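You operate a simulated robot arm through the tools that you are given. There is no shell and no other tool. Be economical: measure what you need, move in short steps, check, and stop when the job is done.

You are at the controls of a simulated robot arm. One attempt, no reset.

JOB
Zero the calibration box, then test the green shunt at its printed amps.
Fine: leave the shunt on the plate and the box off.
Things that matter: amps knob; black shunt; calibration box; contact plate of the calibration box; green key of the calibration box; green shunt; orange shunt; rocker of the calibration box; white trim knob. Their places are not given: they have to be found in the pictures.

Only the result counts: the job must be done as asked and must still hold three seconds after the hand-in. Knocking over, shifting, dropping, spilling or breaking anything else fails it.

ROBOT AND FRAMES
A 7-joint arm with a two-finger parallel gripper, fixed in place. Base frame: the origin is at the foot of the arm, x ahead of it, y to its left, z up; the work surface is at about z = 750. Units: mm, rad, N and s.
With the tool pointing down near the work surface it reaches from about 300 to 680 mm from the base axis. Its first joint turns from -1.152 to 1.152 rad. Payload 1.57 kg.
The TCP is the grasp point between the finger pads, 30 mm short of the fingertips. In the tool frame z runs along the fingers and y along their closing line. Largest opening 110 mm; finger width 24, thickness 12; the body of the gripper, 48 by 112 mm, starts 78 mm behind the TCP.
Orientation is that of the tool frame in the base frame, as a unit quaternion [x, y, z, w]. With the fingers straight down and closing along the base's y, the tool's x points along the base's -x, its y along +y and its z along -z.

CONTROLS
- The arm moves only by the tool send_rows. Its argument "plan" is text: rows parted by semicolons, each of 6 numbers parted by spaces: the shift along the base's x, y, z in units of 50 mm (1.0 is 50 mm), then the turn, a rotation vector about the base's x, y, z in units of 8 degrees (1.0 is 8 degrees). In form: dx dy dz ax ay az; .... A call has 1 to 12 rows; each row shifts and turns the commanded pose from where the row before left it. "grip" is the gripper command, from -1 (fully open) to 1 (shut), values between in proportion, set as the call begins (left out, the last holds). A call with a number of a shift or a turn outside -1 to 1 is refused whole. Each row takes 0.2 s and may step no farther than 50 mm and 0.15 rad from the row before; otherwise, or with a gripper value out of range, the whole call is refused. Where a pose cannot be reached the arm comes as near as it can. A force on the tool above 40 N (or 10 N above the force at the start of the call, whichever is more), or a blocked arm, ends the call early, and 0.2 s more pass. The fingers move at their own pace (about 108 mm/s each) and stop on an object; they squeeze with about 42 N. The grip force told is the motor's: it shows also when the fingers shut on nothing. Time passes only in rows, and 0.2 s behind the last, so rows that do not move let the fingers close. The reply holds the time, the measured pose of the TCP, the force on the tool along the base axes, the opening and the grip force, in the units named above and with some noise, with the torque about the TCP (base axes, N m) and any sound that the robot's microphone picked up.
- Cameras (640 x 400 px; columns grow to the right, rows downward): "scene" is fixed at [143, -391.6, 1392.2]; the picture's right is [0.88, -0.48, 0.00], its down [-0.29, -0.54, -0.79] and it looks along [0.38, 0.69, -0.61] (base axes); focal length 359 px, centre (320, 200). "wrist" rides on the gripper at [70, 16, -141] in the tool frame; the picture's right is [-0.23, 0.97, 0.00], its down [-0.85, -0.20, -0.48] and it looks along [-0.47, -0.11, 0.88] (tool axes); focal length 222 px, centre (320, 200).
- get_image(camera): a new picture of that camera. No time passes.
- measure_at(camera, pixels): for up to 12 pixels [column, row] of the newest picture of that camera ("zoom" is the newest enlarged one), the place [x, y, z] in the base frame of the surface seen there, good to about 2 mm, but the place of the scene camera against the robot may be out by one fixed shift of up to 18 mm in any direction. No time passes.
- zoom(camera, box): a new picture of the part [left, top, right, bottom] of that camera's present view, enlarged. No time passes.
- close_job(): hands the job in; it is judged then, once.

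Work in short steps. Measure before you move; look again where a grasp or a placing could have gone wrong, and mend it. You have 80 turns and 34 pictures in all, those below and enlarged ones among them. Open the gripper and draw the arm clear of the work before you hand the job in, unless the task says otherwise; then end with one line.

The tools are called by a JSON object that holds its "op" and its "data". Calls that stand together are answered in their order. send_rows: Moves the arm, as the interface text tells. Its arguments: {"type":"object","properties":{"plan":{"type":"string"},"grip":{"type":"number"}},"required":["plan"]} The other tools are called the same way: get_image (camera) takes a picture; measure_at (camera, pixels) gives the place of the surface under pixels of a picture; zoom (camera, box) takes an enlarged picture of a part of a camera's view; close_job () hands the job in.

At the start:

```text
clock: 0.0
tcp_pos: [449.6, 173.7, 1115.0]
tcp_rot: [0.0, 1.0, 0.0, 0.0]
contact_force: [-0.3, 0.0, 0.0]
ft_torque: [0.01, 0.01, -0.03]
width: 109.9
grip_force: 0.0
```

scene: 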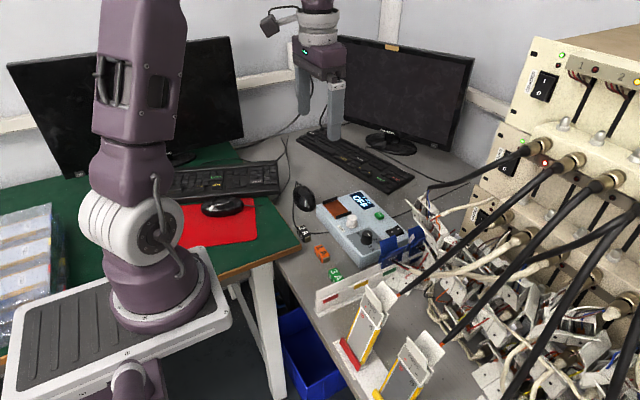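
wrist: 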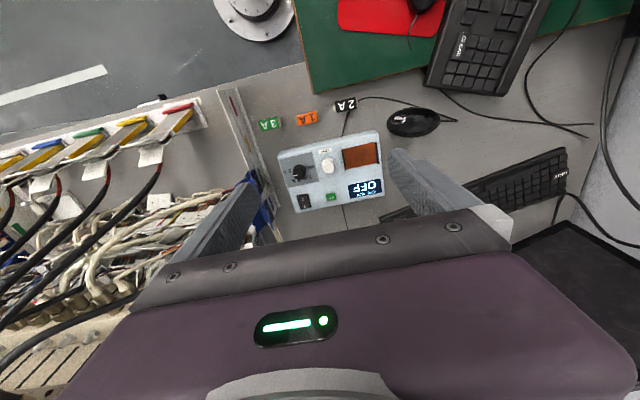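

The box is at about (330,170) in the wrist view, with shunts 3A (green), 1A (orange), 2A (black). I zoom in to read the controls.

{"op": "zoom", "data": {"camera": "wrist", "box": [240, 80, 400, 220]}}

{"op": "zoom", "data": {"camera": "scene", "box": [280, 170, 440, 300]}}

{"op": "measure_at", "data": {"camera": "wrist", "pixels": [[298, 173], [328, 165], [361, 155], [305, 201], [331, 197], [366, 189], [269, 123], [307, 118], [345, 105], [290, 130], [318, 185]]}}

```text
2.86 times, centred on (320, 150) of wrist
```

zoom: 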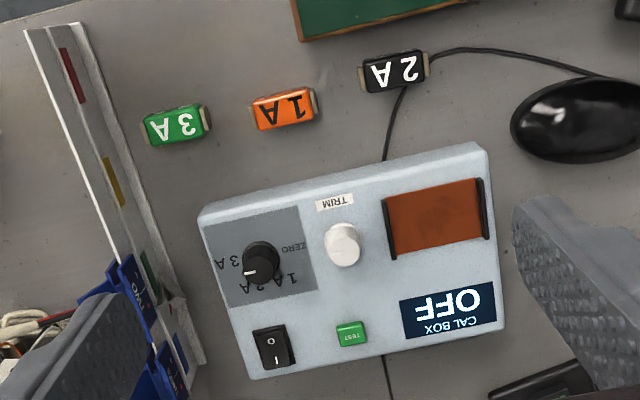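

```text
3.08 times, centred on (360, 235) of scene
```

zoom: 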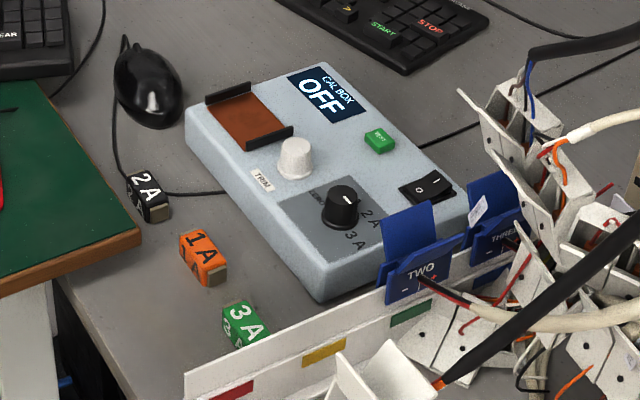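

```text
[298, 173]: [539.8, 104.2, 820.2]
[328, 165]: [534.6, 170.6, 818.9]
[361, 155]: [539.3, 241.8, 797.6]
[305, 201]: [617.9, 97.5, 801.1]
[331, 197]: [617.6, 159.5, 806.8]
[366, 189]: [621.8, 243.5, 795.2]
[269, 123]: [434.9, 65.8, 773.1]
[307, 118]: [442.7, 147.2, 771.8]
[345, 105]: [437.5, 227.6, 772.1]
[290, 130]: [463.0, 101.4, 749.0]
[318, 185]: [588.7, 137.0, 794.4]
```

The box is OFF, with TRIM at (534,170), the amps knob at (540,104), the rocker at (618,97) and the key at (618,160). I move lower for a closer look.

{"op": "send_rows", "data": {"plan": "0 0 -0.8 0 0 0;0 0 -0.8 0 0 0;0 0 -0.8 0 0 0;0 0 -0.6 0 0 0;0 0 0 0 0 0"}}

{"op": "get_image", "data": {"camera": "wrist"}}

```text
clock: 1.2
tcp_pos: [449.3, 174.7, 963.7]
tcp_rot: [0.0, 1.0, 0.001, 0.0]
contact_force: [0.5, 0.1, 0.1]
ft_torque: [0.02, 0.04, 0.0]
width: 110.1
grip_force: 0.1
```

```text
29 pictures are left
```

wrist: 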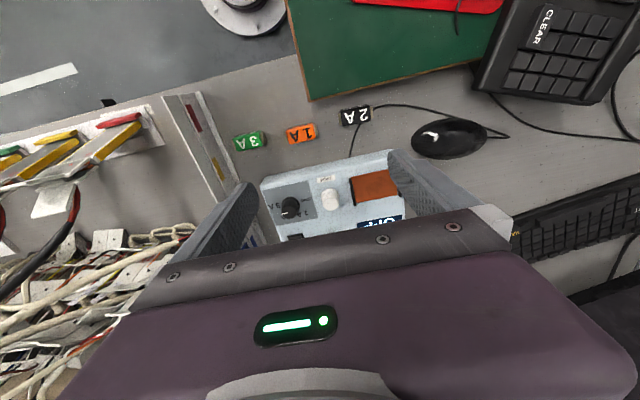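

The gripper body hides the lower part of the box, so I shift the arm +x by 80 mm.

{"op": "send_rows", "data": {"plan": "0.8 0 0 0 0 0;0.8 0 0 0 0 0;0 0 0 0 0 0"}}

{"op": "zoom", "data": {"camera": "wrist", "box": [220, 60, 420, 200]}}

{"op": "measure_at", "data": {"camera": "zoom", "pixels": [[320, 200]]}}

```text
clock: 2.0
tcp_pos: [529.0, 173.8, 966.8]
tcp_rot: [0.0, 1.0, 0.001, 0.0]
contact_force: [0.2, -0.8, 0.2]
ft_torque: [-0.05, -0.03, -0.03]
width: 110.0
grip_force: 0.0
```

```text
2.86 times, centred on (320, 130) of wrist
```

zoom: 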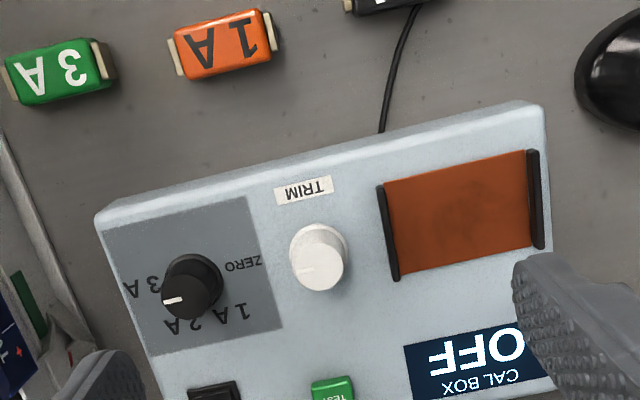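

```text
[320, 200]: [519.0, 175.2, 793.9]
```

Clear view: I measure the knobs, labels, plate posts, shunts and key.

{"op": "measure_at", "data": {"camera": "zoom", "pixels": [[184, 296], [170, 301], [142, 287], [185, 326], [231, 314], [243, 265], [318, 268], [300, 272], [213, 392], [332, 388], [392, 232], [536, 198]]}}

{"op": "measure_at", "data": {"camera": "zoom", "pixels": [[460, 215], [55, 70], [8, 85], [103, 60], [222, 40], [176, 58], [270, 28], [110, 215], [530, 115], [385, 185], [398, 278], [60, 100]]}}

```text
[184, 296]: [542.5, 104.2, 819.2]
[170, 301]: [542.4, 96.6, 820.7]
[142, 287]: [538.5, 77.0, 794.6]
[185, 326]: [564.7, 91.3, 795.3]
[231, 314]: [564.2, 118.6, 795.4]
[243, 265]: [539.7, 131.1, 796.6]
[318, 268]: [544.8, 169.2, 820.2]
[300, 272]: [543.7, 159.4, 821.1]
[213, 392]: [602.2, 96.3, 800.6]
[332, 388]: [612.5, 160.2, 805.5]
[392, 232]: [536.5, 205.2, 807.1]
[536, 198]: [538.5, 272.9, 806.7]
```

```text
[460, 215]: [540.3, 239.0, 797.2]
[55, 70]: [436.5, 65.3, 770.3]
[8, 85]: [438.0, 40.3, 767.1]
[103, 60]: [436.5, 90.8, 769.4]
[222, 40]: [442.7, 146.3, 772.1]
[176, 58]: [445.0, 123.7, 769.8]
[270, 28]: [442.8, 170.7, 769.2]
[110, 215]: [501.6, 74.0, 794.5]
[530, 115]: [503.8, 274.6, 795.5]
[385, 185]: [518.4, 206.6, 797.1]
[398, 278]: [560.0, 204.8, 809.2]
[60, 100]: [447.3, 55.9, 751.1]
```

The knob points at 3A (−y), with ZERO on the +y side, so going to ZERO is about +180° about z. I move further out to see the rocker, key and display.

{"op": "send_rows", "data": {"plan": "0.8 -0.6 0 0 0 0;0.7 -0.6 0 0 0 0;0 0 0 0 0 0"}}

{"op": "zoom", "data": {"camera": "wrist", "box": [240, 60, 440, 200]}}

```text
clock: 2.8
tcp_pos: [604.7, 111.1, 965.3]
tcp_rot: [0.0, 1.0, -0.001, 0.0]
contact_force: [-0.3, 0.0, 0.5]
ft_torque: [0.01, 0.03, -0.03]
width: 109.9
grip_force: 0.1
```

```text
2.86 times, centred on (340, 130) of wrist
```

zoom: 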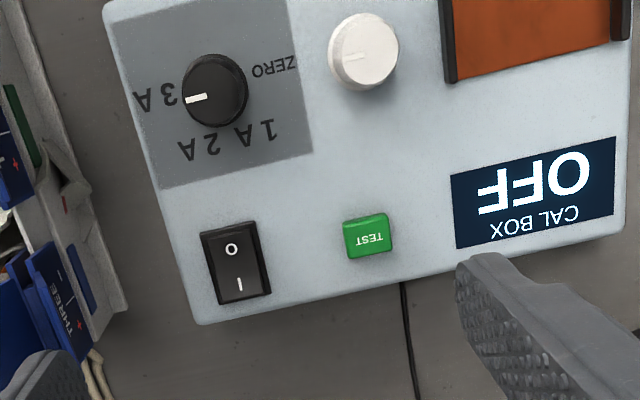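

The pointer clearly reads 3A. I measure the rocker ends, key, knob centres and what stands near the box.

{"op": "measure_at", "data": {"camera": "zoom", "pixels": [[231, 240], [240, 288], [235, 265], [232, 225], [243, 298], [370, 236], [367, 52], [213, 92], [80, 180], [40, 170], [205, 320], [213, 120]]}}

{"op": "measure_at", "data": {"camera": "zoom", "pixels": [[190, 100], [245, 85], [208, 63], [218, 122], [333, 60], [396, 45], [358, 20], [372, 85], [345, 235], [393, 232], [30, 20], [60, 350]]}}

```text
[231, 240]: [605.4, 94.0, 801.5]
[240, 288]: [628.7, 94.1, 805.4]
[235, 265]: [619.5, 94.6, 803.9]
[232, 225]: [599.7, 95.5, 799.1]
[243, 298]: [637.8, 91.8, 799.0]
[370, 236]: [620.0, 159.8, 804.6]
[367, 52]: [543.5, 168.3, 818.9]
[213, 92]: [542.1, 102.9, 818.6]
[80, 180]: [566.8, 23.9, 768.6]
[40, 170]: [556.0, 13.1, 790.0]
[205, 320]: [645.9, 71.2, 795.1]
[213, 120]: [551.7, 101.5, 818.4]
```

```text
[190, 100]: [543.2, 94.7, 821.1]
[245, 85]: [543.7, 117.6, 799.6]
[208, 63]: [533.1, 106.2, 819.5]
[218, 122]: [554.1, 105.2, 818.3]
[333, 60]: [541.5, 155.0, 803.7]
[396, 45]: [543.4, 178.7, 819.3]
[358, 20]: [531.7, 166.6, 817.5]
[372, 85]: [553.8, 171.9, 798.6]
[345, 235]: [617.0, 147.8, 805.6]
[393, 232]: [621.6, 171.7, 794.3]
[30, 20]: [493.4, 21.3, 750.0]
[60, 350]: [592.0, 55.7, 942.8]
```

I'll press the rocker's I end (x≈630, y≈94, z≈805) with the closed fingers' edge. First move above it.

{"op": "send_rows", "data": {"plan": "0.63 -0.34 -0.4 0 0 0;0 0 -0.9 0 0 0;0 0 -0.9 0 0 0;0 0 0 0 0 0", "grip": 1}}

```text
clock: 3.8
tcp_pos: [634.5, 97.2, 853.4]
tcp_rot: [0.0, 1.0, 0.001, 0.0]
contact_force: [0.0, 0.3, -0.9]
ft_torque: [-0.02, -0.03, -0.01]
width: 0.1
grip_force: 20.5
```

Tips are at about z 823; I descend in small steps onto the I end.

{"op": "send_rows", "data": {"plan": "0.03 -0.05 -0.2 0 0 0;0 0 -0.1 0 0 0;0 0 -0.06 0 0 0;0 0 -0.06 0 0 0;0 0 -0.04 0 0 0"}}

```text
clock: 5.0
tcp_pos: [637.8, 94.5, 833.5]
tcp_rot: [0.0, 1.0, 0.0, 0.0]
contact_force: [-4.4, 0.6, 14.4]
ft_torque: [0.03, 0.28, -0.03]
width: 0.0
grip_force: 21.1
```

Contact at 14 N with no click yet; I press a little more.

{"op": "send_rows", "data": {"plan": "0 0 -0.05 0 0 0;0 0 -0.05 0 0 0;0 0 -0.03 0 0 0"}}

```text
clock: 5.4
tcp_pos: [638.6, 94.1, 833.8]
tcp_rot: [0.0, 1.0, 0.0, 0.001]
contact_force: [-1.8, -0.2, 4.4]
ft_torque: [-0.04, 0.05, 0.0]
width: 0.0
grip_force: 21.2
stopped in row 2: the force on the tool passed its limit at 45 N (the readings are from after the stop); the commanded pose is now the measured one
```

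The force limit tripped; I check the display from the scene camera.

{"op": "zoom", "data": {"camera": "scene", "box": [300, 170, 440, 270]}}

```text
4.00 times, centred on (370, 220) of scene
```

zoom: 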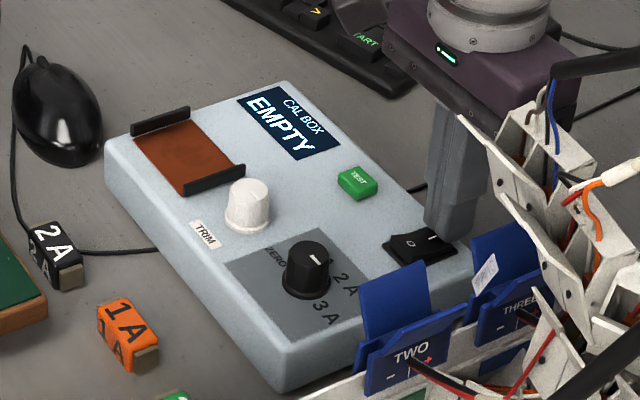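

The box is on and reads EMPTY. Now I lift, go over the amps knob (542,104) with the fingers part open, and pre-turn −90° so I can then turn it +180°.

{"op": "send_rows", "data": {"plan": "0 0 0.9 0 0 0;-0.4 0.04 0.5 0 0 -1;-0.4 0.04 0 0 0 -1;-0.4 0.04 0 0 0 -1;-0.4 0.04 0 0 0 -1;-0.33 0.04 0 0 0 -1;0 0 0 0 0 -1;0 0 0 0 0 -1;0 0 0 0 0 -1;0 0 0 0 0 -1;0 0 0 0 0 -1;0 0 0 0 0 -1", "grip": -0.1}}

```text
clock: 8.0
tcp_pos: [541.6, 103.8, 902.8]
tcp_rot: [0.695, 0.719, 0.0, 0.002]
contact_force: [0.3, -0.7, 0.1]
ft_torque: [0.02, 0.02, -0.03]
width: 60.4
grip_force: 0.1
```

The turn was reached. I descend so the tips reach about z 802, then close on the knob.

{"op": "send_rows", "data": {"plan": "0 0 -0.7 0 0 0;0 0 -0.5 0 0 0;0 0 -0.2 0 0 0;0 0 0 0 0 0"}}

{"op": "send_rows", "data": {"plan": "0 0 0 0 0 0;0 0 0 0 0 0", "grip": 1}}

```text
clock: 9.0
tcp_pos: [542.9, 104.7, 833.3]
tcp_rot: [0.695, 0.719, -0.001, 0.0]
contact_force: [-0.1, 0.2, 0.5]
ft_torque: [-0.02, 0.01, -0.03]
width: 60.3
grip_force: 0.0
```

```text
clock: 9.6
tcp_pos: [543.3, 103.4, 833.1]
tcp_rot: [0.694, 0.72, 0.0, 0.001]
contact_force: [8.4, -1.6, -1.3]
ft_torque: [0.86, -0.01, 0.0]
width: 25.6
grip_force: 37.2
```

Gripped (25.6 mm). I turn +88° first.

{"op": "send_rows", "data": {"plan": "0.02 0 0 0 0 1;0 0 0 0 0 1;0 0 0 0 0 1;0 0 0 0 0 1;0 0 0 0 0 1;0 0 0 0 0 1;0 0 0 0 0 1;0 0 0 0 0 1;0 0 0 0 0 1;0 0 0 0 0 1;0 0 0 0 0 1"}}

```text
clock: 12.0
tcp_pos: [542.7, 104.8, 832.9]
tcp_rot: [0.0, 1.0, 0.001, 0.002]
contact_force: [0.9, 6.8, 28.6]
ft_torque: [-0.03, 0.15, 0.01]
width: 25.5
grip_force: 37.3
```

No resistance, though Fz is 28 N; I check with a picture whether the knob followed.

{"op": "zoom", "data": {"camera": "scene", "box": [300, 170, 440, 270]}}

```text
4.00 times, centred on (370, 220) of scene
```

zoom: 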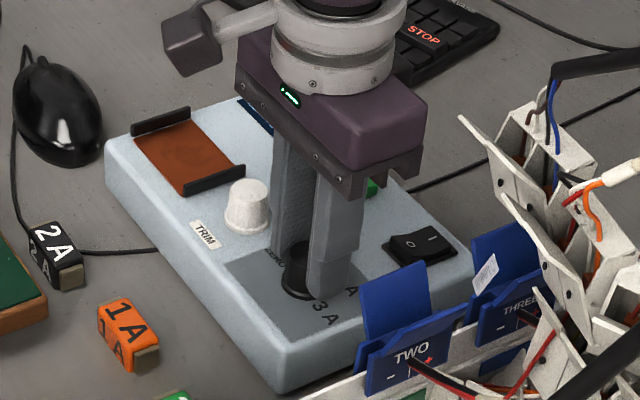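

I continue the turn towards ZERO by another 92°, raising 1 mm.

{"op": "send_rows", "data": {"plan": "0 0 0.02 0 0 1;0 0 0 0 0 1;0 0 0 0 0 1;0 0 0 0 0 1;0 0 0 0 0 1;0 0 0 0 0 1;0 0 0 0 0 1;0 0 0 0 0 1;0 0 0 0 0 1;0 0 0 0 0 1;0 0 0 0 0 1;0 0 0 0 0 0.5"}}

```text
clock: 14.6
tcp_pos: [542.9, 102.8, 834.7]
tcp_rot: [0.72, -0.694, -0.001, 0.0]
contact_force: [-6.3, -9.7, 0.2]
ft_torque: [-0.16, -0.13, 0.03]
width: 25.6
grip_force: 36.6
```

Full turn reached. I open to 60 mm, lift, and look.

{"op": "send_rows", "data": {"plan": "0 0 0 0 0 0;0 0 0 0 0 0", "grip": -0.1}}

{"op": "send_rows", "data": {"plan": "0 0 0.6 0 0 0;0 0 0.8 0 0 0;0 0 0 0 0 0"}}

{"op": "get_image", "data": {"camera": "wrist"}}

{"op": "zoom", "data": {"camera": "scene", "box": [300, 170, 440, 270]}}

```text
clock: 15.2
tcp_pos: [542.8, 104.9, 834.4]
tcp_rot: [0.72, -0.694, -0.002, -0.002]
contact_force: [0.0, 1.0, -0.4]
ft_torque: [0.01, 0.0, 0.03]
width: 60.2
grip_force: 0.0
```

```text
clock: 16.0
tcp_pos: [540.6, 102.6, 905.5]
tcp_rot: [0.72, -0.694, -0.002, -0.002]
contact_force: [0.0, 0.1, -0.5]
ft_torque: [0.02, 0.02, -0.02]
width: 60.3
grip_force: 0.1
```

```text
24 pictures are left
```

wrist: 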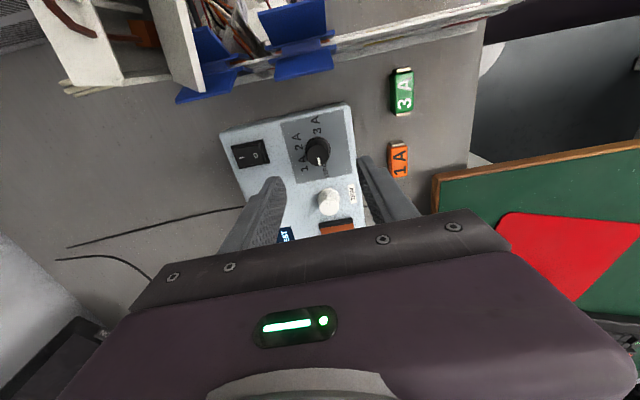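

```text
4.00 times, centred on (370, 220) of scene
```

zoom: 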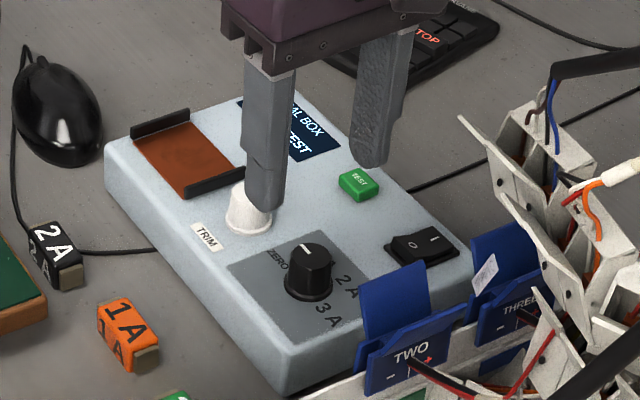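

The pointer is at ZERO now. The display ends in "...EST" but the arm hides it; I move aside and turn back to neutral.

{"op": "send_rows", "data": {"plan": "0 0 0.3 0 0 -1;0.4 0 0.2 0 0 -1;0.4 0 0 0 0 -1;0.4 0 0 0 0 -1;0.3 0 0 0 0 -1;0 0 0 0 0 -1;0 0 0 0 0 -1;0 0 0 0 0 -1;0 0 0 0 0 -1;0 0 0 0 0 -1;0 0 0 0 0 -1;0 0 0 0 0 -0.5"}}

{"op": "zoom", "data": {"camera": "wrist", "box": [220, 50, 440, 200]}}

```text
clock: 18.6
tcp_pos: [618.7, 106.4, 928.1]
tcp_rot: [0.0, 1.0, 0.0, 0.0]
contact_force: [0.4, 0.3, 0.6]
ft_torque: [-0.02, 0.03, 0.03]
width: 60.4
grip_force: 0.1
```

```text
2.67 times, centred on (330, 125) of wrist
```

zoom: 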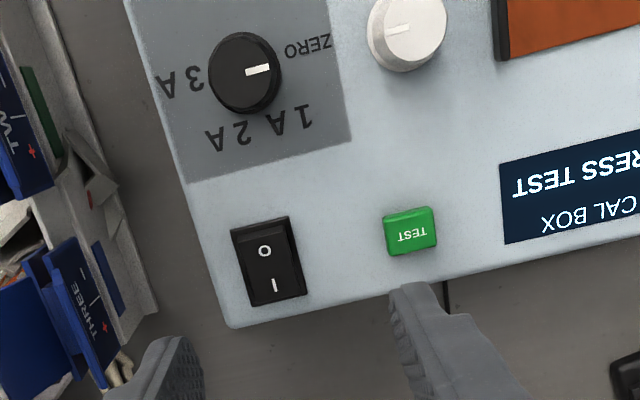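

The display says PRESS TEST. I close the fingers, go over the TEST key (619,160), and come down.

{"op": "send_rows", "data": {"plan": "0 0.6 0 0 0 0;0 0.47 -0.3 0 0 0;0 0 -0.8 0 0 0;0 0 -0.5 0 0 0;0 0 0 0 0 0", "grip": 1}}

{"op": "send_rows", "data": {"plan": "0 0 -0.14 0 0 0;0 0 -0.06 0 0 0;0 0 -0.04 0 0 0;0 0 -0.04 0 0 0"}}

```text
clock: 19.8
tcp_pos: [616.3, 157.0, 848.7]
tcp_rot: [0.0, 1.0, 0.0, 0.002]
contact_force: [-0.6, -0.1, 0.8]
ft_torque: [0.02, -0.02, 0.01]
width: 0.0
grip_force: 21.1
```

```text
clock: 20.8
tcp_pos: [617.3, 158.3, 833.0]
tcp_rot: [0.0, 1.0, 0.0, 0.001]
contact_force: [-0.2, 0.0, 0.7]
ft_torque: [-0.04, 0.01, 0.03]
width: 0.1
grip_force: 21.4
```

No force yet; a few more small steps.

{"op": "send_rows", "data": {"plan": "0 0 -0.03 0 0 0;0 0 -0.03 0 0 0;0 0 -0.03 0 0 0"}}

{"op": "zoom", "data": {"camera": "scene", "box": [300, 170, 440, 270]}}

```text
clock: 21.6
tcp_pos: [618.3, 157.7, 829.1]
tcp_rot: [0.0, 1.0, 0.0, 0.002]
contact_force: [-1.8, 0.4, 4.9]
ft_torque: [0.02, 0.05, 0.01]
width: 0.0
grip_force: 21.4
heard: click
```

```text
4.00 times, centred on (370, 220) of scene
```

zoom: 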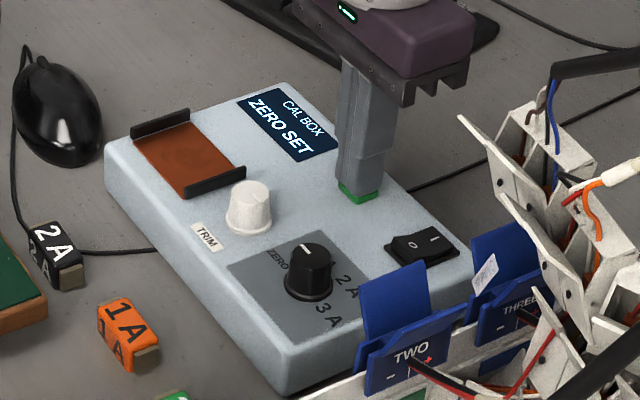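

Click, and the display reads ZERO SET. Next the knob goes back to 3A: I lift, go over the knob, and pre-turn +92°.

{"op": "send_rows", "data": {"plan": "0 0 0.8 0 0 0;0 0 0.7 0 0 1;-0.4 -0.3 0 0 0 1;-0.4 -0.3 0 0 0 1;-0.4 -0.25 0 0 0 1;-0.31 -0.22 0 0 0 1;0 0 0 0 0 1;0 0 0 0 0 1;0 0 0 0 0 1;0 0 0 0 0 1;0 0 0 0 0 1;0 0 0 0 0 1", "grip": -0.1}}

{"op": "send_rows", "data": {"plan": "0 0 -0.2 0 0 0.5;0 0 -0.6 0 0 0;0 0 -0.5 0 0 0;0 0 -0.06 0 0 0;0 0 0 0 0 0"}}

```text
clock: 24.2
tcp_pos: [543.4, 103.9, 905.3]
tcp_rot: [-0.696, 0.718, 0.001, 0.001]
contact_force: [-0.7, 0.5, -0.2]
ft_torque: [-0.01, -0.02, 0.0]
width: 60.6
grip_force: 0.1
```

```text
clock: 25.4
tcp_pos: [542.7, 102.9, 837.4]
tcp_rot: [0.719, -0.695, -0.001, -0.001]
contact_force: [-0.5, 0.3, -0.4]
ft_torque: [-0.01, -0.02, -0.04]
width: 60.6
grip_force: 0.1
```

I grip at z≈835 and turn −180° in two calls.

{"op": "send_rows", "data": {"plan": "0 0 -0.05 0 0 0;0 0 0 0 0 0;0 0 0 0 0 0", "grip": 1}}

{"op": "send_rows", "data": {"plan": "0 0 0 0 0 -1;0 0 0 0 0 -1;0 0 0 0 0 -1;0 0 0 0 0 -1;0 0 0 0 0 -1;0 0 0 0 0 -1;0 0 0 0 0 -1;0 0 0 0 0 -1;0 0 0 0 0 -1;0 0 0 0 0 -1;0 0 0 0 0 -1;0 0 0 0 0 -0.5"}}

{"op": "send_rows", "data": {"plan": "0 0 0 0 0 -1;0 0 0 0 0 -1;0 0 0 0 0 -1;0 0 0 0 0 -1;0 0 0 0 0 -1;0 0 0 0 0 -1;0 0 0 0 0 -1;0 0 0 0 0 -1;0 0 0 0 0 -1;0 0 0 0 0 -1;0 0 0 0 0 -1"}}

```text
clock: 26.2
tcp_pos: [543.0, 103.4, 835.0]
tcp_rot: [0.719, -0.695, 0.0, 0.0]
contact_force: [-1.4, 0.2, 23.4]
ft_torque: [-0.22, 0.25, -0.01]
width: 25.3
grip_force: 36.3
```

```text
clock: 28.8
tcp_pos: [542.8, 103.2, 835.9]
tcp_rot: [0.002, 1.0, -0.001, 0.002]
contact_force: [18.5, -23.2, 15.7]
ft_torque: [-0.38, -0.36, 0.03]
width: 25.3
grip_force: 37.0
```

```text
clock: 31.2
tcp_pos: [541.7, 105.1, 834.7]
tcp_rot: [0.695, 0.719, 0.0, 0.001]
contact_force: [13.5, -6.0, 16.8]
ft_torque: [-0.5, -0.22, 0.33]
width: 25.4
grip_force: 36.7
```

Turned to −88°. I release, lift, and turn back to neutral, then check the pointer.

{"op": "send_rows", "data": {"plan": "0 0 0 0 0 0;0 0 0 0 0 0", "grip": -0.1}}

{"op": "send_rows", "data": {"plan": "0 0 0.6 0 0 0;0 0 0.8 0 0 1;0 0 0.6 0 0 1;0 0 0.6 0 0 1;0 0 0 0 0 1;0 0 0 0 0 1;0 0 0 0 0 1;0 0 0 0 0 1;0 0 0 0 0 1;0 0 0 0 0 1;0 0 0 0 0 1;0 0 0 0 0 1"}}

{"op": "get_image", "data": {"camera": "wrist"}}

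```text
clock: 31.8
tcp_pos: [541.5, 103.6, 834.1]
tcp_rot: [0.695, 0.719, -0.001, 0.0]
contact_force: [0.7, 0.1, 0.7]
ft_torque: [0.02, 0.04, -0.01]
width: 60.4
grip_force: 0.0
```

```text
clock: 34.4
tcp_pos: [541.9, 104.2, 964.4]
tcp_rot: [-0.001, 1.0, 0.0, 0.001]
contact_force: [0.0, -0.1, 0.3]
ft_torque: [-0.05, 0.0, 0.02]
width: 60.6
grip_force: 0.0
```

```text
20 pictures are left
```

wrist: 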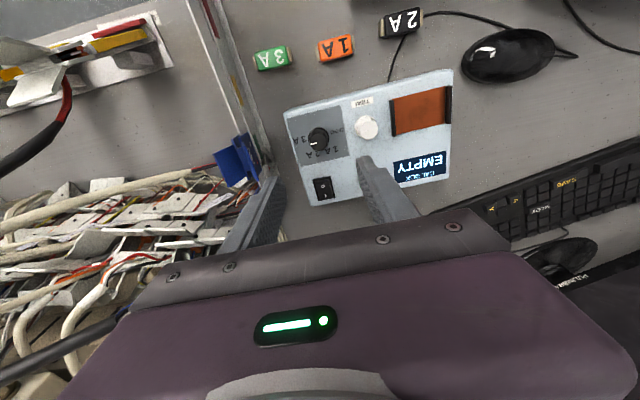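

The display reads EMPTY again. I zoom in on the pointer and green shunt.

{"op": "zoom", "data": {"camera": "wrist", "box": [240, 30, 400, 160]}}

{"op": "measure_at", "data": {"camera": "wrist", "pixels": [[272, 57], [256, 61], [288, 54], [270, 49], [274, 67], [240, 62], [228, 40], [248, 90]]}}

```text
3.08 times, centred on (320, 95) of wrist
```

zoom: 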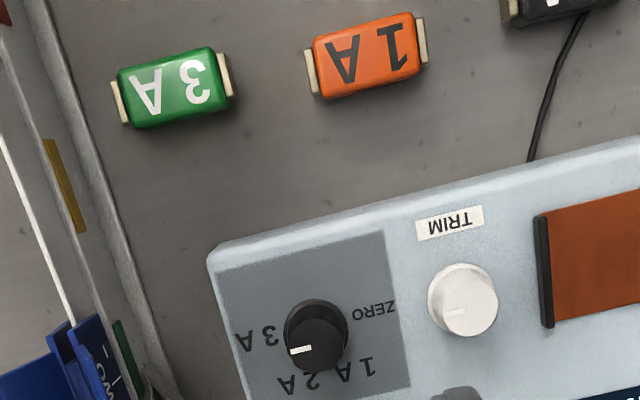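

```text
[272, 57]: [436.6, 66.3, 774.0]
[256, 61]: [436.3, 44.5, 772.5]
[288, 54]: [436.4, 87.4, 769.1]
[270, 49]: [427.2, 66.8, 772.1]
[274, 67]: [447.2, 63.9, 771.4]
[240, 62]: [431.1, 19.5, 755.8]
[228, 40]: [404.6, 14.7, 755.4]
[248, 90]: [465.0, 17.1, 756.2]
```

The pointer is at 3A. The green shunt lies at (437,66), about 20 mm wide along x and 50 mm along y; I go over it with −90° so the fingers close along x.

{"op": "send_rows", "data": {"plan": "-0.5 -0.2 0 0 0 -1;-0.5 -0.2 0 0 0 -1;-0.5 -0.2 0 0 0 -1;-0.5 -0.16 0 0 0 -1;-0.1 0 0 0 0 -1;0 0 -0.5 0 0 -1;0 0 -0.5 0 0 -1;0 0 -0.5 0 0 -1;0 0 -0.5 0 0 -1;0 0 0 0 0 -1;0 0 0 0 0 -1;0 0 0 0 0 -0.25", "grip": -0.1}}

{"op": "get_image", "data": {"camera": "wrist"}}

```text
clock: 37.0
tcp_pos: [438.0, 66.4, 863.8]
tcp_rot: [0.708, 0.706, 0.0, 0.0]
contact_force: [0.1, 0.0, 0.6]
ft_torque: [-0.01, 0.0, 0.0]
width: 60.4
grip_force: 0.0
```

```text
18 pictures are left
```

wrist: 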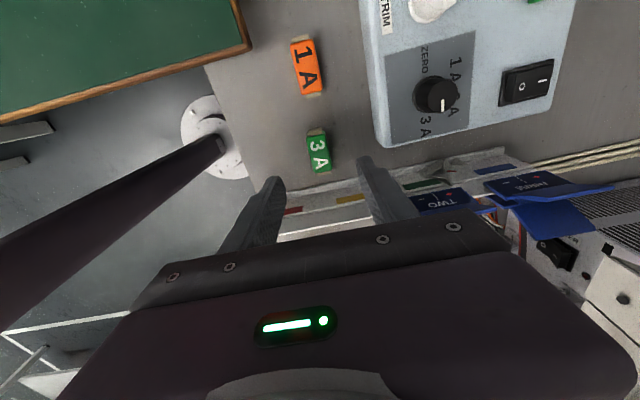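

The shunt lines up between the fingers; I descend to z≈784 and close.

{"op": "send_rows", "data": {"plan": "-0.02 0 -0.6 0 0 0;0 0 -0.6 0 0 0;0 0 -0.3 0 0 0;0 0 -0.1 0 0 0;0 0 0 0 0 0"}}

{"op": "send_rows", "data": {"plan": "0 0 0 0 0 0;0 0 0 0 0 0", "grip": 1}}

{"op": "send_rows", "data": {"plan": "0 0 0.3 0 0 0;0 0 0.6 0 0 0;0 0 0.8 0 0 0;0 0 0 0 0 0"}}

{"op": "get_image", "data": {"camera": "wrist"}}

```text
clock: 38.2
tcp_pos: [437.0, 66.8, 785.1]
tcp_rot: [0.707, 0.707, -0.001, 0.0]
contact_force: [0.0, 0.0, 0.1]
ft_torque: [0.02, 0.01, 0.0]
width: 60.5
grip_force: 0.1
```

```text
clock: 38.8
tcp_pos: [436.7, 66.6, 785.9]
tcp_rot: [0.707, 0.707, -0.001, 0.001]
contact_force: [0.7, 0.4, 0.3]
ft_torque: [0.01, 0.02, -0.01]
width: 21.1
grip_force: 33.8
```

```text
clock: 39.8
tcp_pos: [437.5, 65.9, 869.9]
tcp_rot: [0.707, 0.707, -0.001, 0.001]
contact_force: [0.2, -0.1, -0.6]
ft_torque: [-0.01, 0.02, 0.0]
width: 0.0
grip_force: 21.0
```

```text
17 pictures are left
```

wrist: 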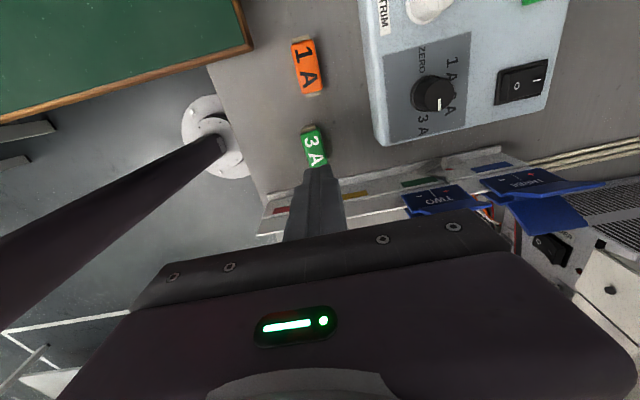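

The grip slipped off when lifting. I re-measure the shunt and reopen to try a lower grip.

{"op": "send_rows", "data": {"plan": "0 0 0 0 0 0;0 0 0 0 0 0", "grip": -0.1}}

{"op": "zoom", "data": {"camera": "wrist", "box": [270, 110, 360, 200]}}

{"op": "measure_at", "data": {"camera": "wrist", "pixels": [[314, 150], [309, 132], [319, 166], [305, 152], [324, 150], [280, 150]]}}

```text
clock: 40.4
tcp_pos: [439.5, 66.7, 869.3]
tcp_rot: [0.707, 0.707, -0.001, 0.0]
contact_force: [-0.4, 0.4, 0.6]
ft_torque: [0.03, -0.02, 0.0]
width: 60.5
grip_force: 0.1
```

```text
4.44 times, centred on (315, 155) of wrist
```

zoom: 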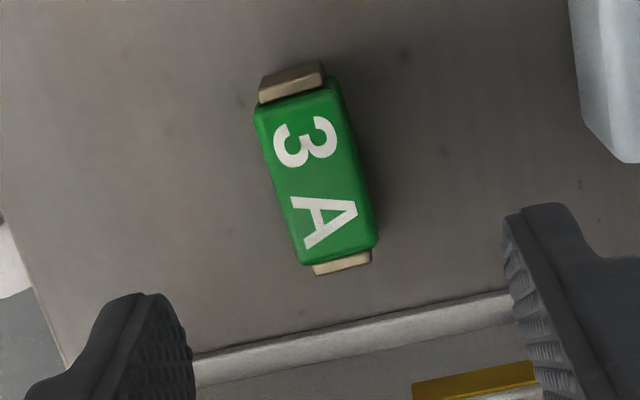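

```text
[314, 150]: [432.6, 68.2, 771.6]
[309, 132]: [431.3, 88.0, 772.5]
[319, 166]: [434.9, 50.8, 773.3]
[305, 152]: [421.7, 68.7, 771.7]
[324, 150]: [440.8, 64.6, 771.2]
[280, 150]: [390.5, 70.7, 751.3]
```

The shunt now sits at about (432,68), top 772. I re-grip lower (tips at about 752), closing, then lift gently.

{"op": "send_rows", "data": {"plan": "-0.1 0.03 -0.6 0 0 0;0 0 -0.6 0 0 0;0 0 -0.4 0 0 0;0 0 -0.15 0 0 0;0 0 0 0 0 0"}}

{"op": "send_rows", "data": {"plan": "0 0 0 0 0 0;0 0 0 0 0 0;0 0 0 0 0 0;0 0 0 0 0 0", "grip": 1}}

{"op": "send_rows", "data": {"plan": "0 0 0.05 0 0 0;0 0 0.1 0 0 0;0 0 0.1 0 0 0;0 0 0.1 0 0 0;0 0 0 0 0 0"}}

```text
clock: 41.6
tcp_pos: [432.7, 69.0, 782.3]
tcp_rot: [0.707, 0.707, -0.001, 0.0]
contact_force: [-0.5, 0.5, -0.4]
ft_torque: [-0.01, -0.01, -0.03]
width: 60.5
grip_force: 0.1
```

```text
clock: 42.6
tcp_pos: [432.2, 68.6, 781.5]
tcp_rot: [0.707, 0.707, -0.001, 0.0]
contact_force: [-0.1, 0.0, -1.3]
ft_torque: [-0.02, 0.0, -0.01]
width: 21.0
grip_force: 34.0
```

```text
clock: 43.8
tcp_pos: [430.9, 66.9, 799.8]
tcp_rot: [0.707, 0.707, 0.0, 0.0]
contact_force: [0.2, -1.4, -0.7]
ft_torque: [-0.01, -0.01, -0.01]
width: 21.2
grip_force: 34.9
```

Still holding at 21 mm after lifting 18 mm. I lift further slowly and check.

{"op": "send_rows", "data": {"plan": "0 0 0.2 0 0 0;0 0 0.3 0 0 0;0 0 0.4 0 0 0;0 0 0.3 0 0 0;0 0 0.2 0 0 0;0 0 0 0 0 0"}}

{"op": "get_image", "data": {"camera": "wrist"}}

```text
clock: 45.2
tcp_pos: [431.2, 67.4, 869.7]
tcp_rot: [0.707, 0.707, -0.001, 0.0]
contact_force: [0.3, -0.1, -1.0]
ft_torque: [-0.03, 0.01, 0.01]
width: 20.8
grip_force: 34.6
```

```text
15 pictures are left
```

wrist: 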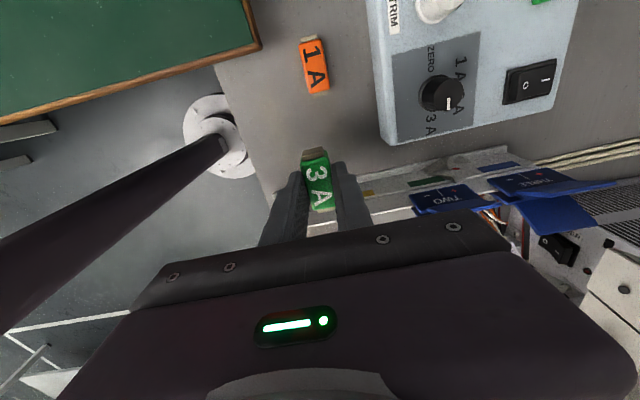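

It is held. I measure the shunt in hand to get its offset from the TCP.

{"op": "measure_at", "data": {"camera": "wrist", "pixels": [[315, 160], [319, 185], [323, 205], [313, 152], [324, 211]]}}

```text
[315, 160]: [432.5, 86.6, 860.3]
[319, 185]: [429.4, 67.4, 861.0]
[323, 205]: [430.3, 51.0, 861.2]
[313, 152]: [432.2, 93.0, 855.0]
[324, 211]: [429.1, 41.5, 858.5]
```

Offset is negligible; shunt bottom is TCP−31. I carry it at z≈870 to above the plate centre (539.5,239).

{"op": "send_rows", "data": {"plan": "0.12 0.2 0.1 0 0 0;0.24 0.381 0 0 0 0;0.24 0.381 0 0 0 0;0.24 0.381 0 0 0 0;0.24 0.381 0 0 0 0;0.24 0.381 0 0 0 0;0.24 0.381 0 0 0 0;0.24 0.381 0 0 0 0;0.24 0.381 0 0 0 0;0.12 0.18 0 0 0 0;0 0 0 0 0 0"}}

{"op": "get_image", "data": {"camera": "wrist"}}

{"op": "zoom", "data": {"camera": "scene", "box": [300, 150, 440, 250]}}

```text
clock: 47.6
tcp_pos: [540.1, 239.1, 875.1]
tcp_rot: [0.707, 0.707, -0.001, 0.001]
contact_force: [0.1, 0.9, -1.3]
ft_torque: [0.03, -0.03, -0.01]
width: 21.3
grip_force: 34.5
```

```text
14 pictures are left
```

wrist: 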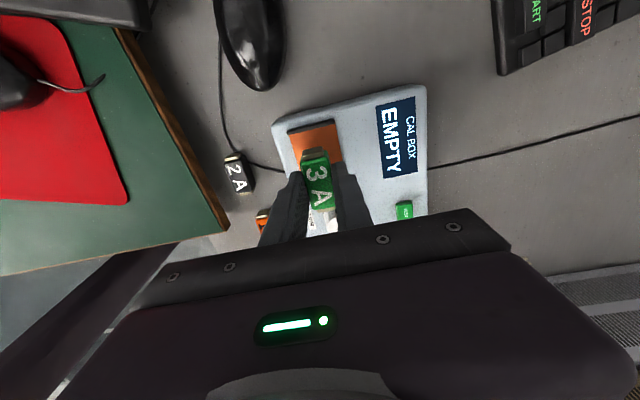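

```text
4.00 times, centred on (370, 200) of scene
```

zoom: 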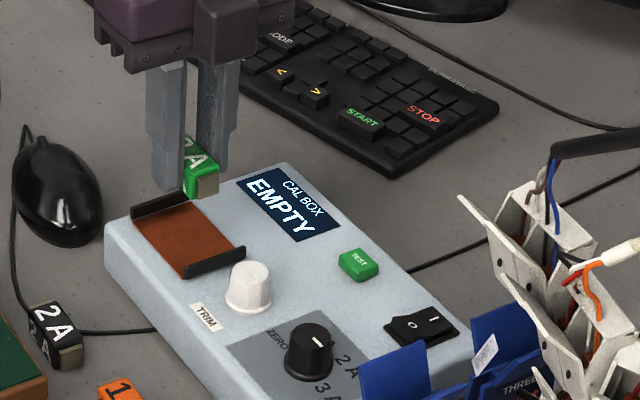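

Aligned over the plate. I lower gently to contact.

{"op": "send_rows", "data": {"plan": "0 0 -0.4 0 0 0;0 0 -0.3 0 0 0;0 0 -0.12 0 0 0;0 0 -0.04 0 0 0;0 0 -0.04 0 0 0;0 0 0 0 0 0"}}

```text
clock: 49.0
tcp_pos: [539.8, 239.3, 830.6]
tcp_rot: [0.707, 0.707, -0.001, -0.001]
contact_force: [-1.1, 0.1, -0.8]
ft_torque: [-0.03, 0.01, 0.0]
width: 21.2
grip_force: 34.1
```

{"op": "send_rows", "data": {"plan": "0 0 -0.02 0 0 0;0 0 -0.02 0 0 0;0 0 0 0 0 0"}}

```text
clock: 49.8
tcp_pos: [539.7, 240.6, 828.6]
tcp_rot: [0.706, 0.708, 0.001, 0.002]
contact_force: [-3.3, -1.1, 27.0]
ft_torque: [-0.06, 0.18, -0.03]
width: 20.7
grip_force: 34.4
```

Contact (27 N). I back off 1 mm, open to 60 mm and lift.

{"op": "send_rows", "data": {"plan": "0 0 0.02 0 0 0;0 0 0 0 0 0"}}

{"op": "send_rows", "data": {"plan": "0 0 0 0 0 0;0 0 0 0 0 0", "grip": -0.1}}

{"op": "send_rows", "data": {"plan": "0 0 0.3 0 0 0;0 0 0.8 0 0 0;0 0 0.9 0 0 0;0 0 0 0 0 0"}}

{"op": "zoom", "data": {"camera": "scene", "box": [300, 150, 440, 250]}}

```text
clock: 50.4
tcp_pos: [539.8, 239.7, 828.6]
tcp_rot: [0.707, 0.707, -0.001, 0.001]
contact_force: [2.3, -0.1, 15.8]
ft_torque: [0.05, -0.07, -0.01]
width: 20.8
grip_force: 34.2
```

```text
clock: 51.0
tcp_pos: [539.0, 239.1, 828.3]
tcp_rot: [0.707, 0.707, 0.0, 0.001]
contact_force: [-0.2, 0.7, 0.7]
ft_torque: [0.02, -0.01, 0.0]
width: 60.7
grip_force: 0.1
```

```text
clock: 52.0
tcp_pos: [540.9, 238.6, 927.9]
tcp_rot: [0.707, 0.707, -0.001, 0.0]
contact_force: [-0.8, -0.2, -0.1]
ft_torque: [-0.01, -0.01, 0.02]
width: 60.3
grip_force: 0.0
```

```text
4.00 times, centred on (370, 200) of scene
```

zoom: 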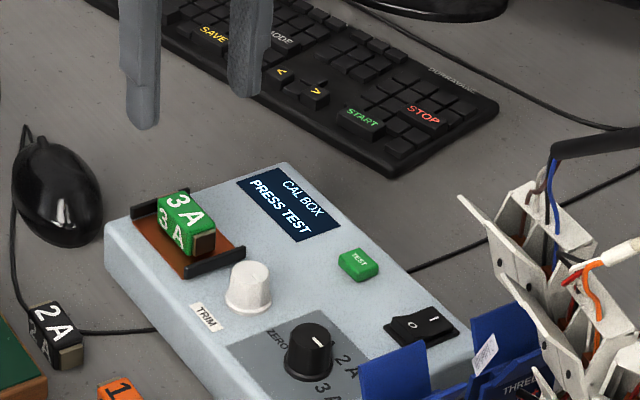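

The shunt is on the plate and the display says PRESS TEST. I turn back to neutral, shut the fingers, and go over the key.

{"op": "send_rows", "data": {"plan": "0 0 0 0 0 1;0.4 -0.4 0 0 0 1;0.4 -0.4 0 0 0 1;0.4 -0.4 0 0 0 1;0.36 -0.42 0 0 0 1;0 0 0 0 0 1;0 0 0 0 0 1;0 0 0 0 0 1;0 0 0 0 0 1;0 0 0 0 0 1;0 0 0 0 0 1;0 0 0 0 0 0.25", "grip": 1}}

{"op": "send_rows", "data": {"plan": "0 0 -0.8 0 0 0;0 0 -0.8 0 0 0;0 0 -0.2 0 0 0;0 0 0 0 0 0"}}

```text
clock: 54.6
tcp_pos: [617.1, 157.8, 929.3]
tcp_rot: [-0.001, 1.0, 0.0, 0.001]
contact_force: [0.2, -0.8, 0.2]
ft_torque: [-0.02, 0.04, -0.01]
width: 0.0
grip_force: 21.3
```

```text
clock: 55.6
tcp_pos: [619.8, 159.6, 838.5]
tcp_rot: [-0.001, 1.0, 0.0, 0.002]
contact_force: [0.2, 0.0, -0.1]
ft_torque: [-0.03, 0.02, 0.02]
width: 0.0
grip_force: 21.5
```

Tips are just above the key; I press in small steps to the same depth as before (TCP ≈829).

{"op": "send_rows", "data": {"plan": "0 0 -0.08 0 0 0;0 0 -0.04 0 0 0;0 0 -0.03 0 0 0;0 0 -0.03 0 0 0;0 0 0 0 0 0"}}

{"op": "zoom", "data": {"camera": "scene", "box": [300, 150, 440, 250]}}

```text
clock: 56.8
tcp_pos: [618.4, 158.8, 830.6]
tcp_rot: [0.0, 1.0, 0.001, 0.001]
contact_force: [4.4, 0.5, 7.4]
ft_torque: [0.05, -0.1, -0.02]
width: 0.2
grip_force: 21.5
heard: click
```

```text
4.00 times, centred on (370, 200) of scene
```

zoom: 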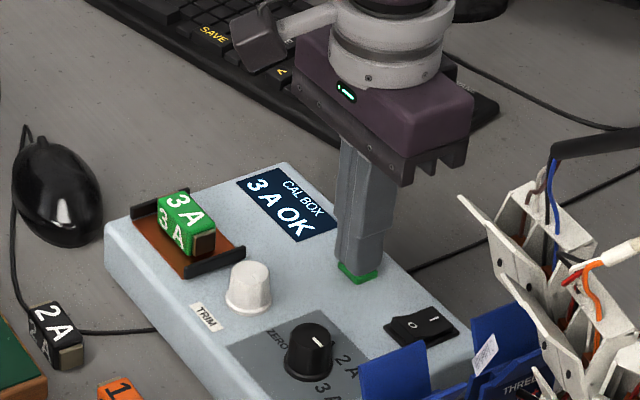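

"3 A OK". Now off: lift, go over the rocker's O end with fingers centred at x≈600, y≈94.

{"op": "send_rows", "data": {"plan": "0 0 0.8 0 0 0;-0.2 -0.65 0 0 0 0;-0.16 -0.64 0 0 0 0;0 0 -0.5 0 0 0;0 0 0 0 0 0"}}

{"op": "send_rows", "data": {"plan": "0 0 -0.14 0 0 0;0 0 -0.06 0 0 0;0 0 -0.06 0 0 0;0 0 -0.04 0 0 0"}}

```text
clock: 58.0
tcp_pos: [602.0, 93.7, 845.0]
tcp_rot: [-0.001, 1.0, 0.001, 0.001]
contact_force: [0.4, 0.0, 0.3]
ft_torque: [0.0, 0.01, -0.02]
width: 0.0
grip_force: 21.6
```

```text
clock: 59.1
tcp_pos: [600.0, 93.9, 833.6]
tcp_rot: [0.0, 1.0, 0.0, 0.002]
contact_force: [-6.2, -1.6, 11.3]
ft_torque: [0.0, 0.06, -0.04]
width: 0.1
grip_force: 21.3
stopped in row 4: the force on the tool passed its limit at 43 N (the readings are from after the stop); the commanded pose is now the measured one
```

Force limit tripped, as when it switched before. I lift clear and look.

{"op": "send_rows", "data": {"plan": "0 0 0.8 0 0 0;0 0 0.8 0 0 0;0 0 0.8 0 0 0;0 0 0.8 0 0 0;0 0 0 0 0 0"}}

{"op": "zoom", "data": {"camera": "scene", "box": [300, 170, 440, 270]}}

```text
clock: 60.3
tcp_pos: [600.5, 90.2, 993.4]
tcp_rot: [0.0, 1.0, 0.0, 0.003]
contact_force: [-0.1, 0.0, 0.5]
ft_torque: [-0.01, 0.0, 0.01]
width: 0.1
grip_force: 21.7
```

```text
4.00 times, centred on (370, 220) of scene
```

zoom: 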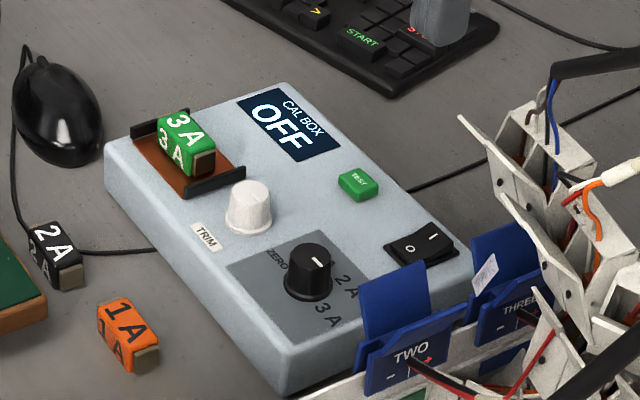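

The box is OFF and the shunt is on the plate. I open the gripper and draw up clear.

{"op": "send_rows", "data": {"plan": "-0.8 0.5 0.8 0 0 0;-0.8 0.5 0.8 0 0 0;0 0 0 0 0 0;0 0 0 0 0 0", "grip": -1}}

{"op": "close_job", "data": {}}

```text
refused: row 1 steps farther than a row can; nothing moved
```

```text
The job is handed in.
```

The box was zeroed ("ZERO SET") and the green shunt tested at 3 A ("3 A OK"). The shunt is on the plate and the box is off, but my last move was refused, so I handed in with the gripper still shut, though well above the work (TCP z ≈ 993).
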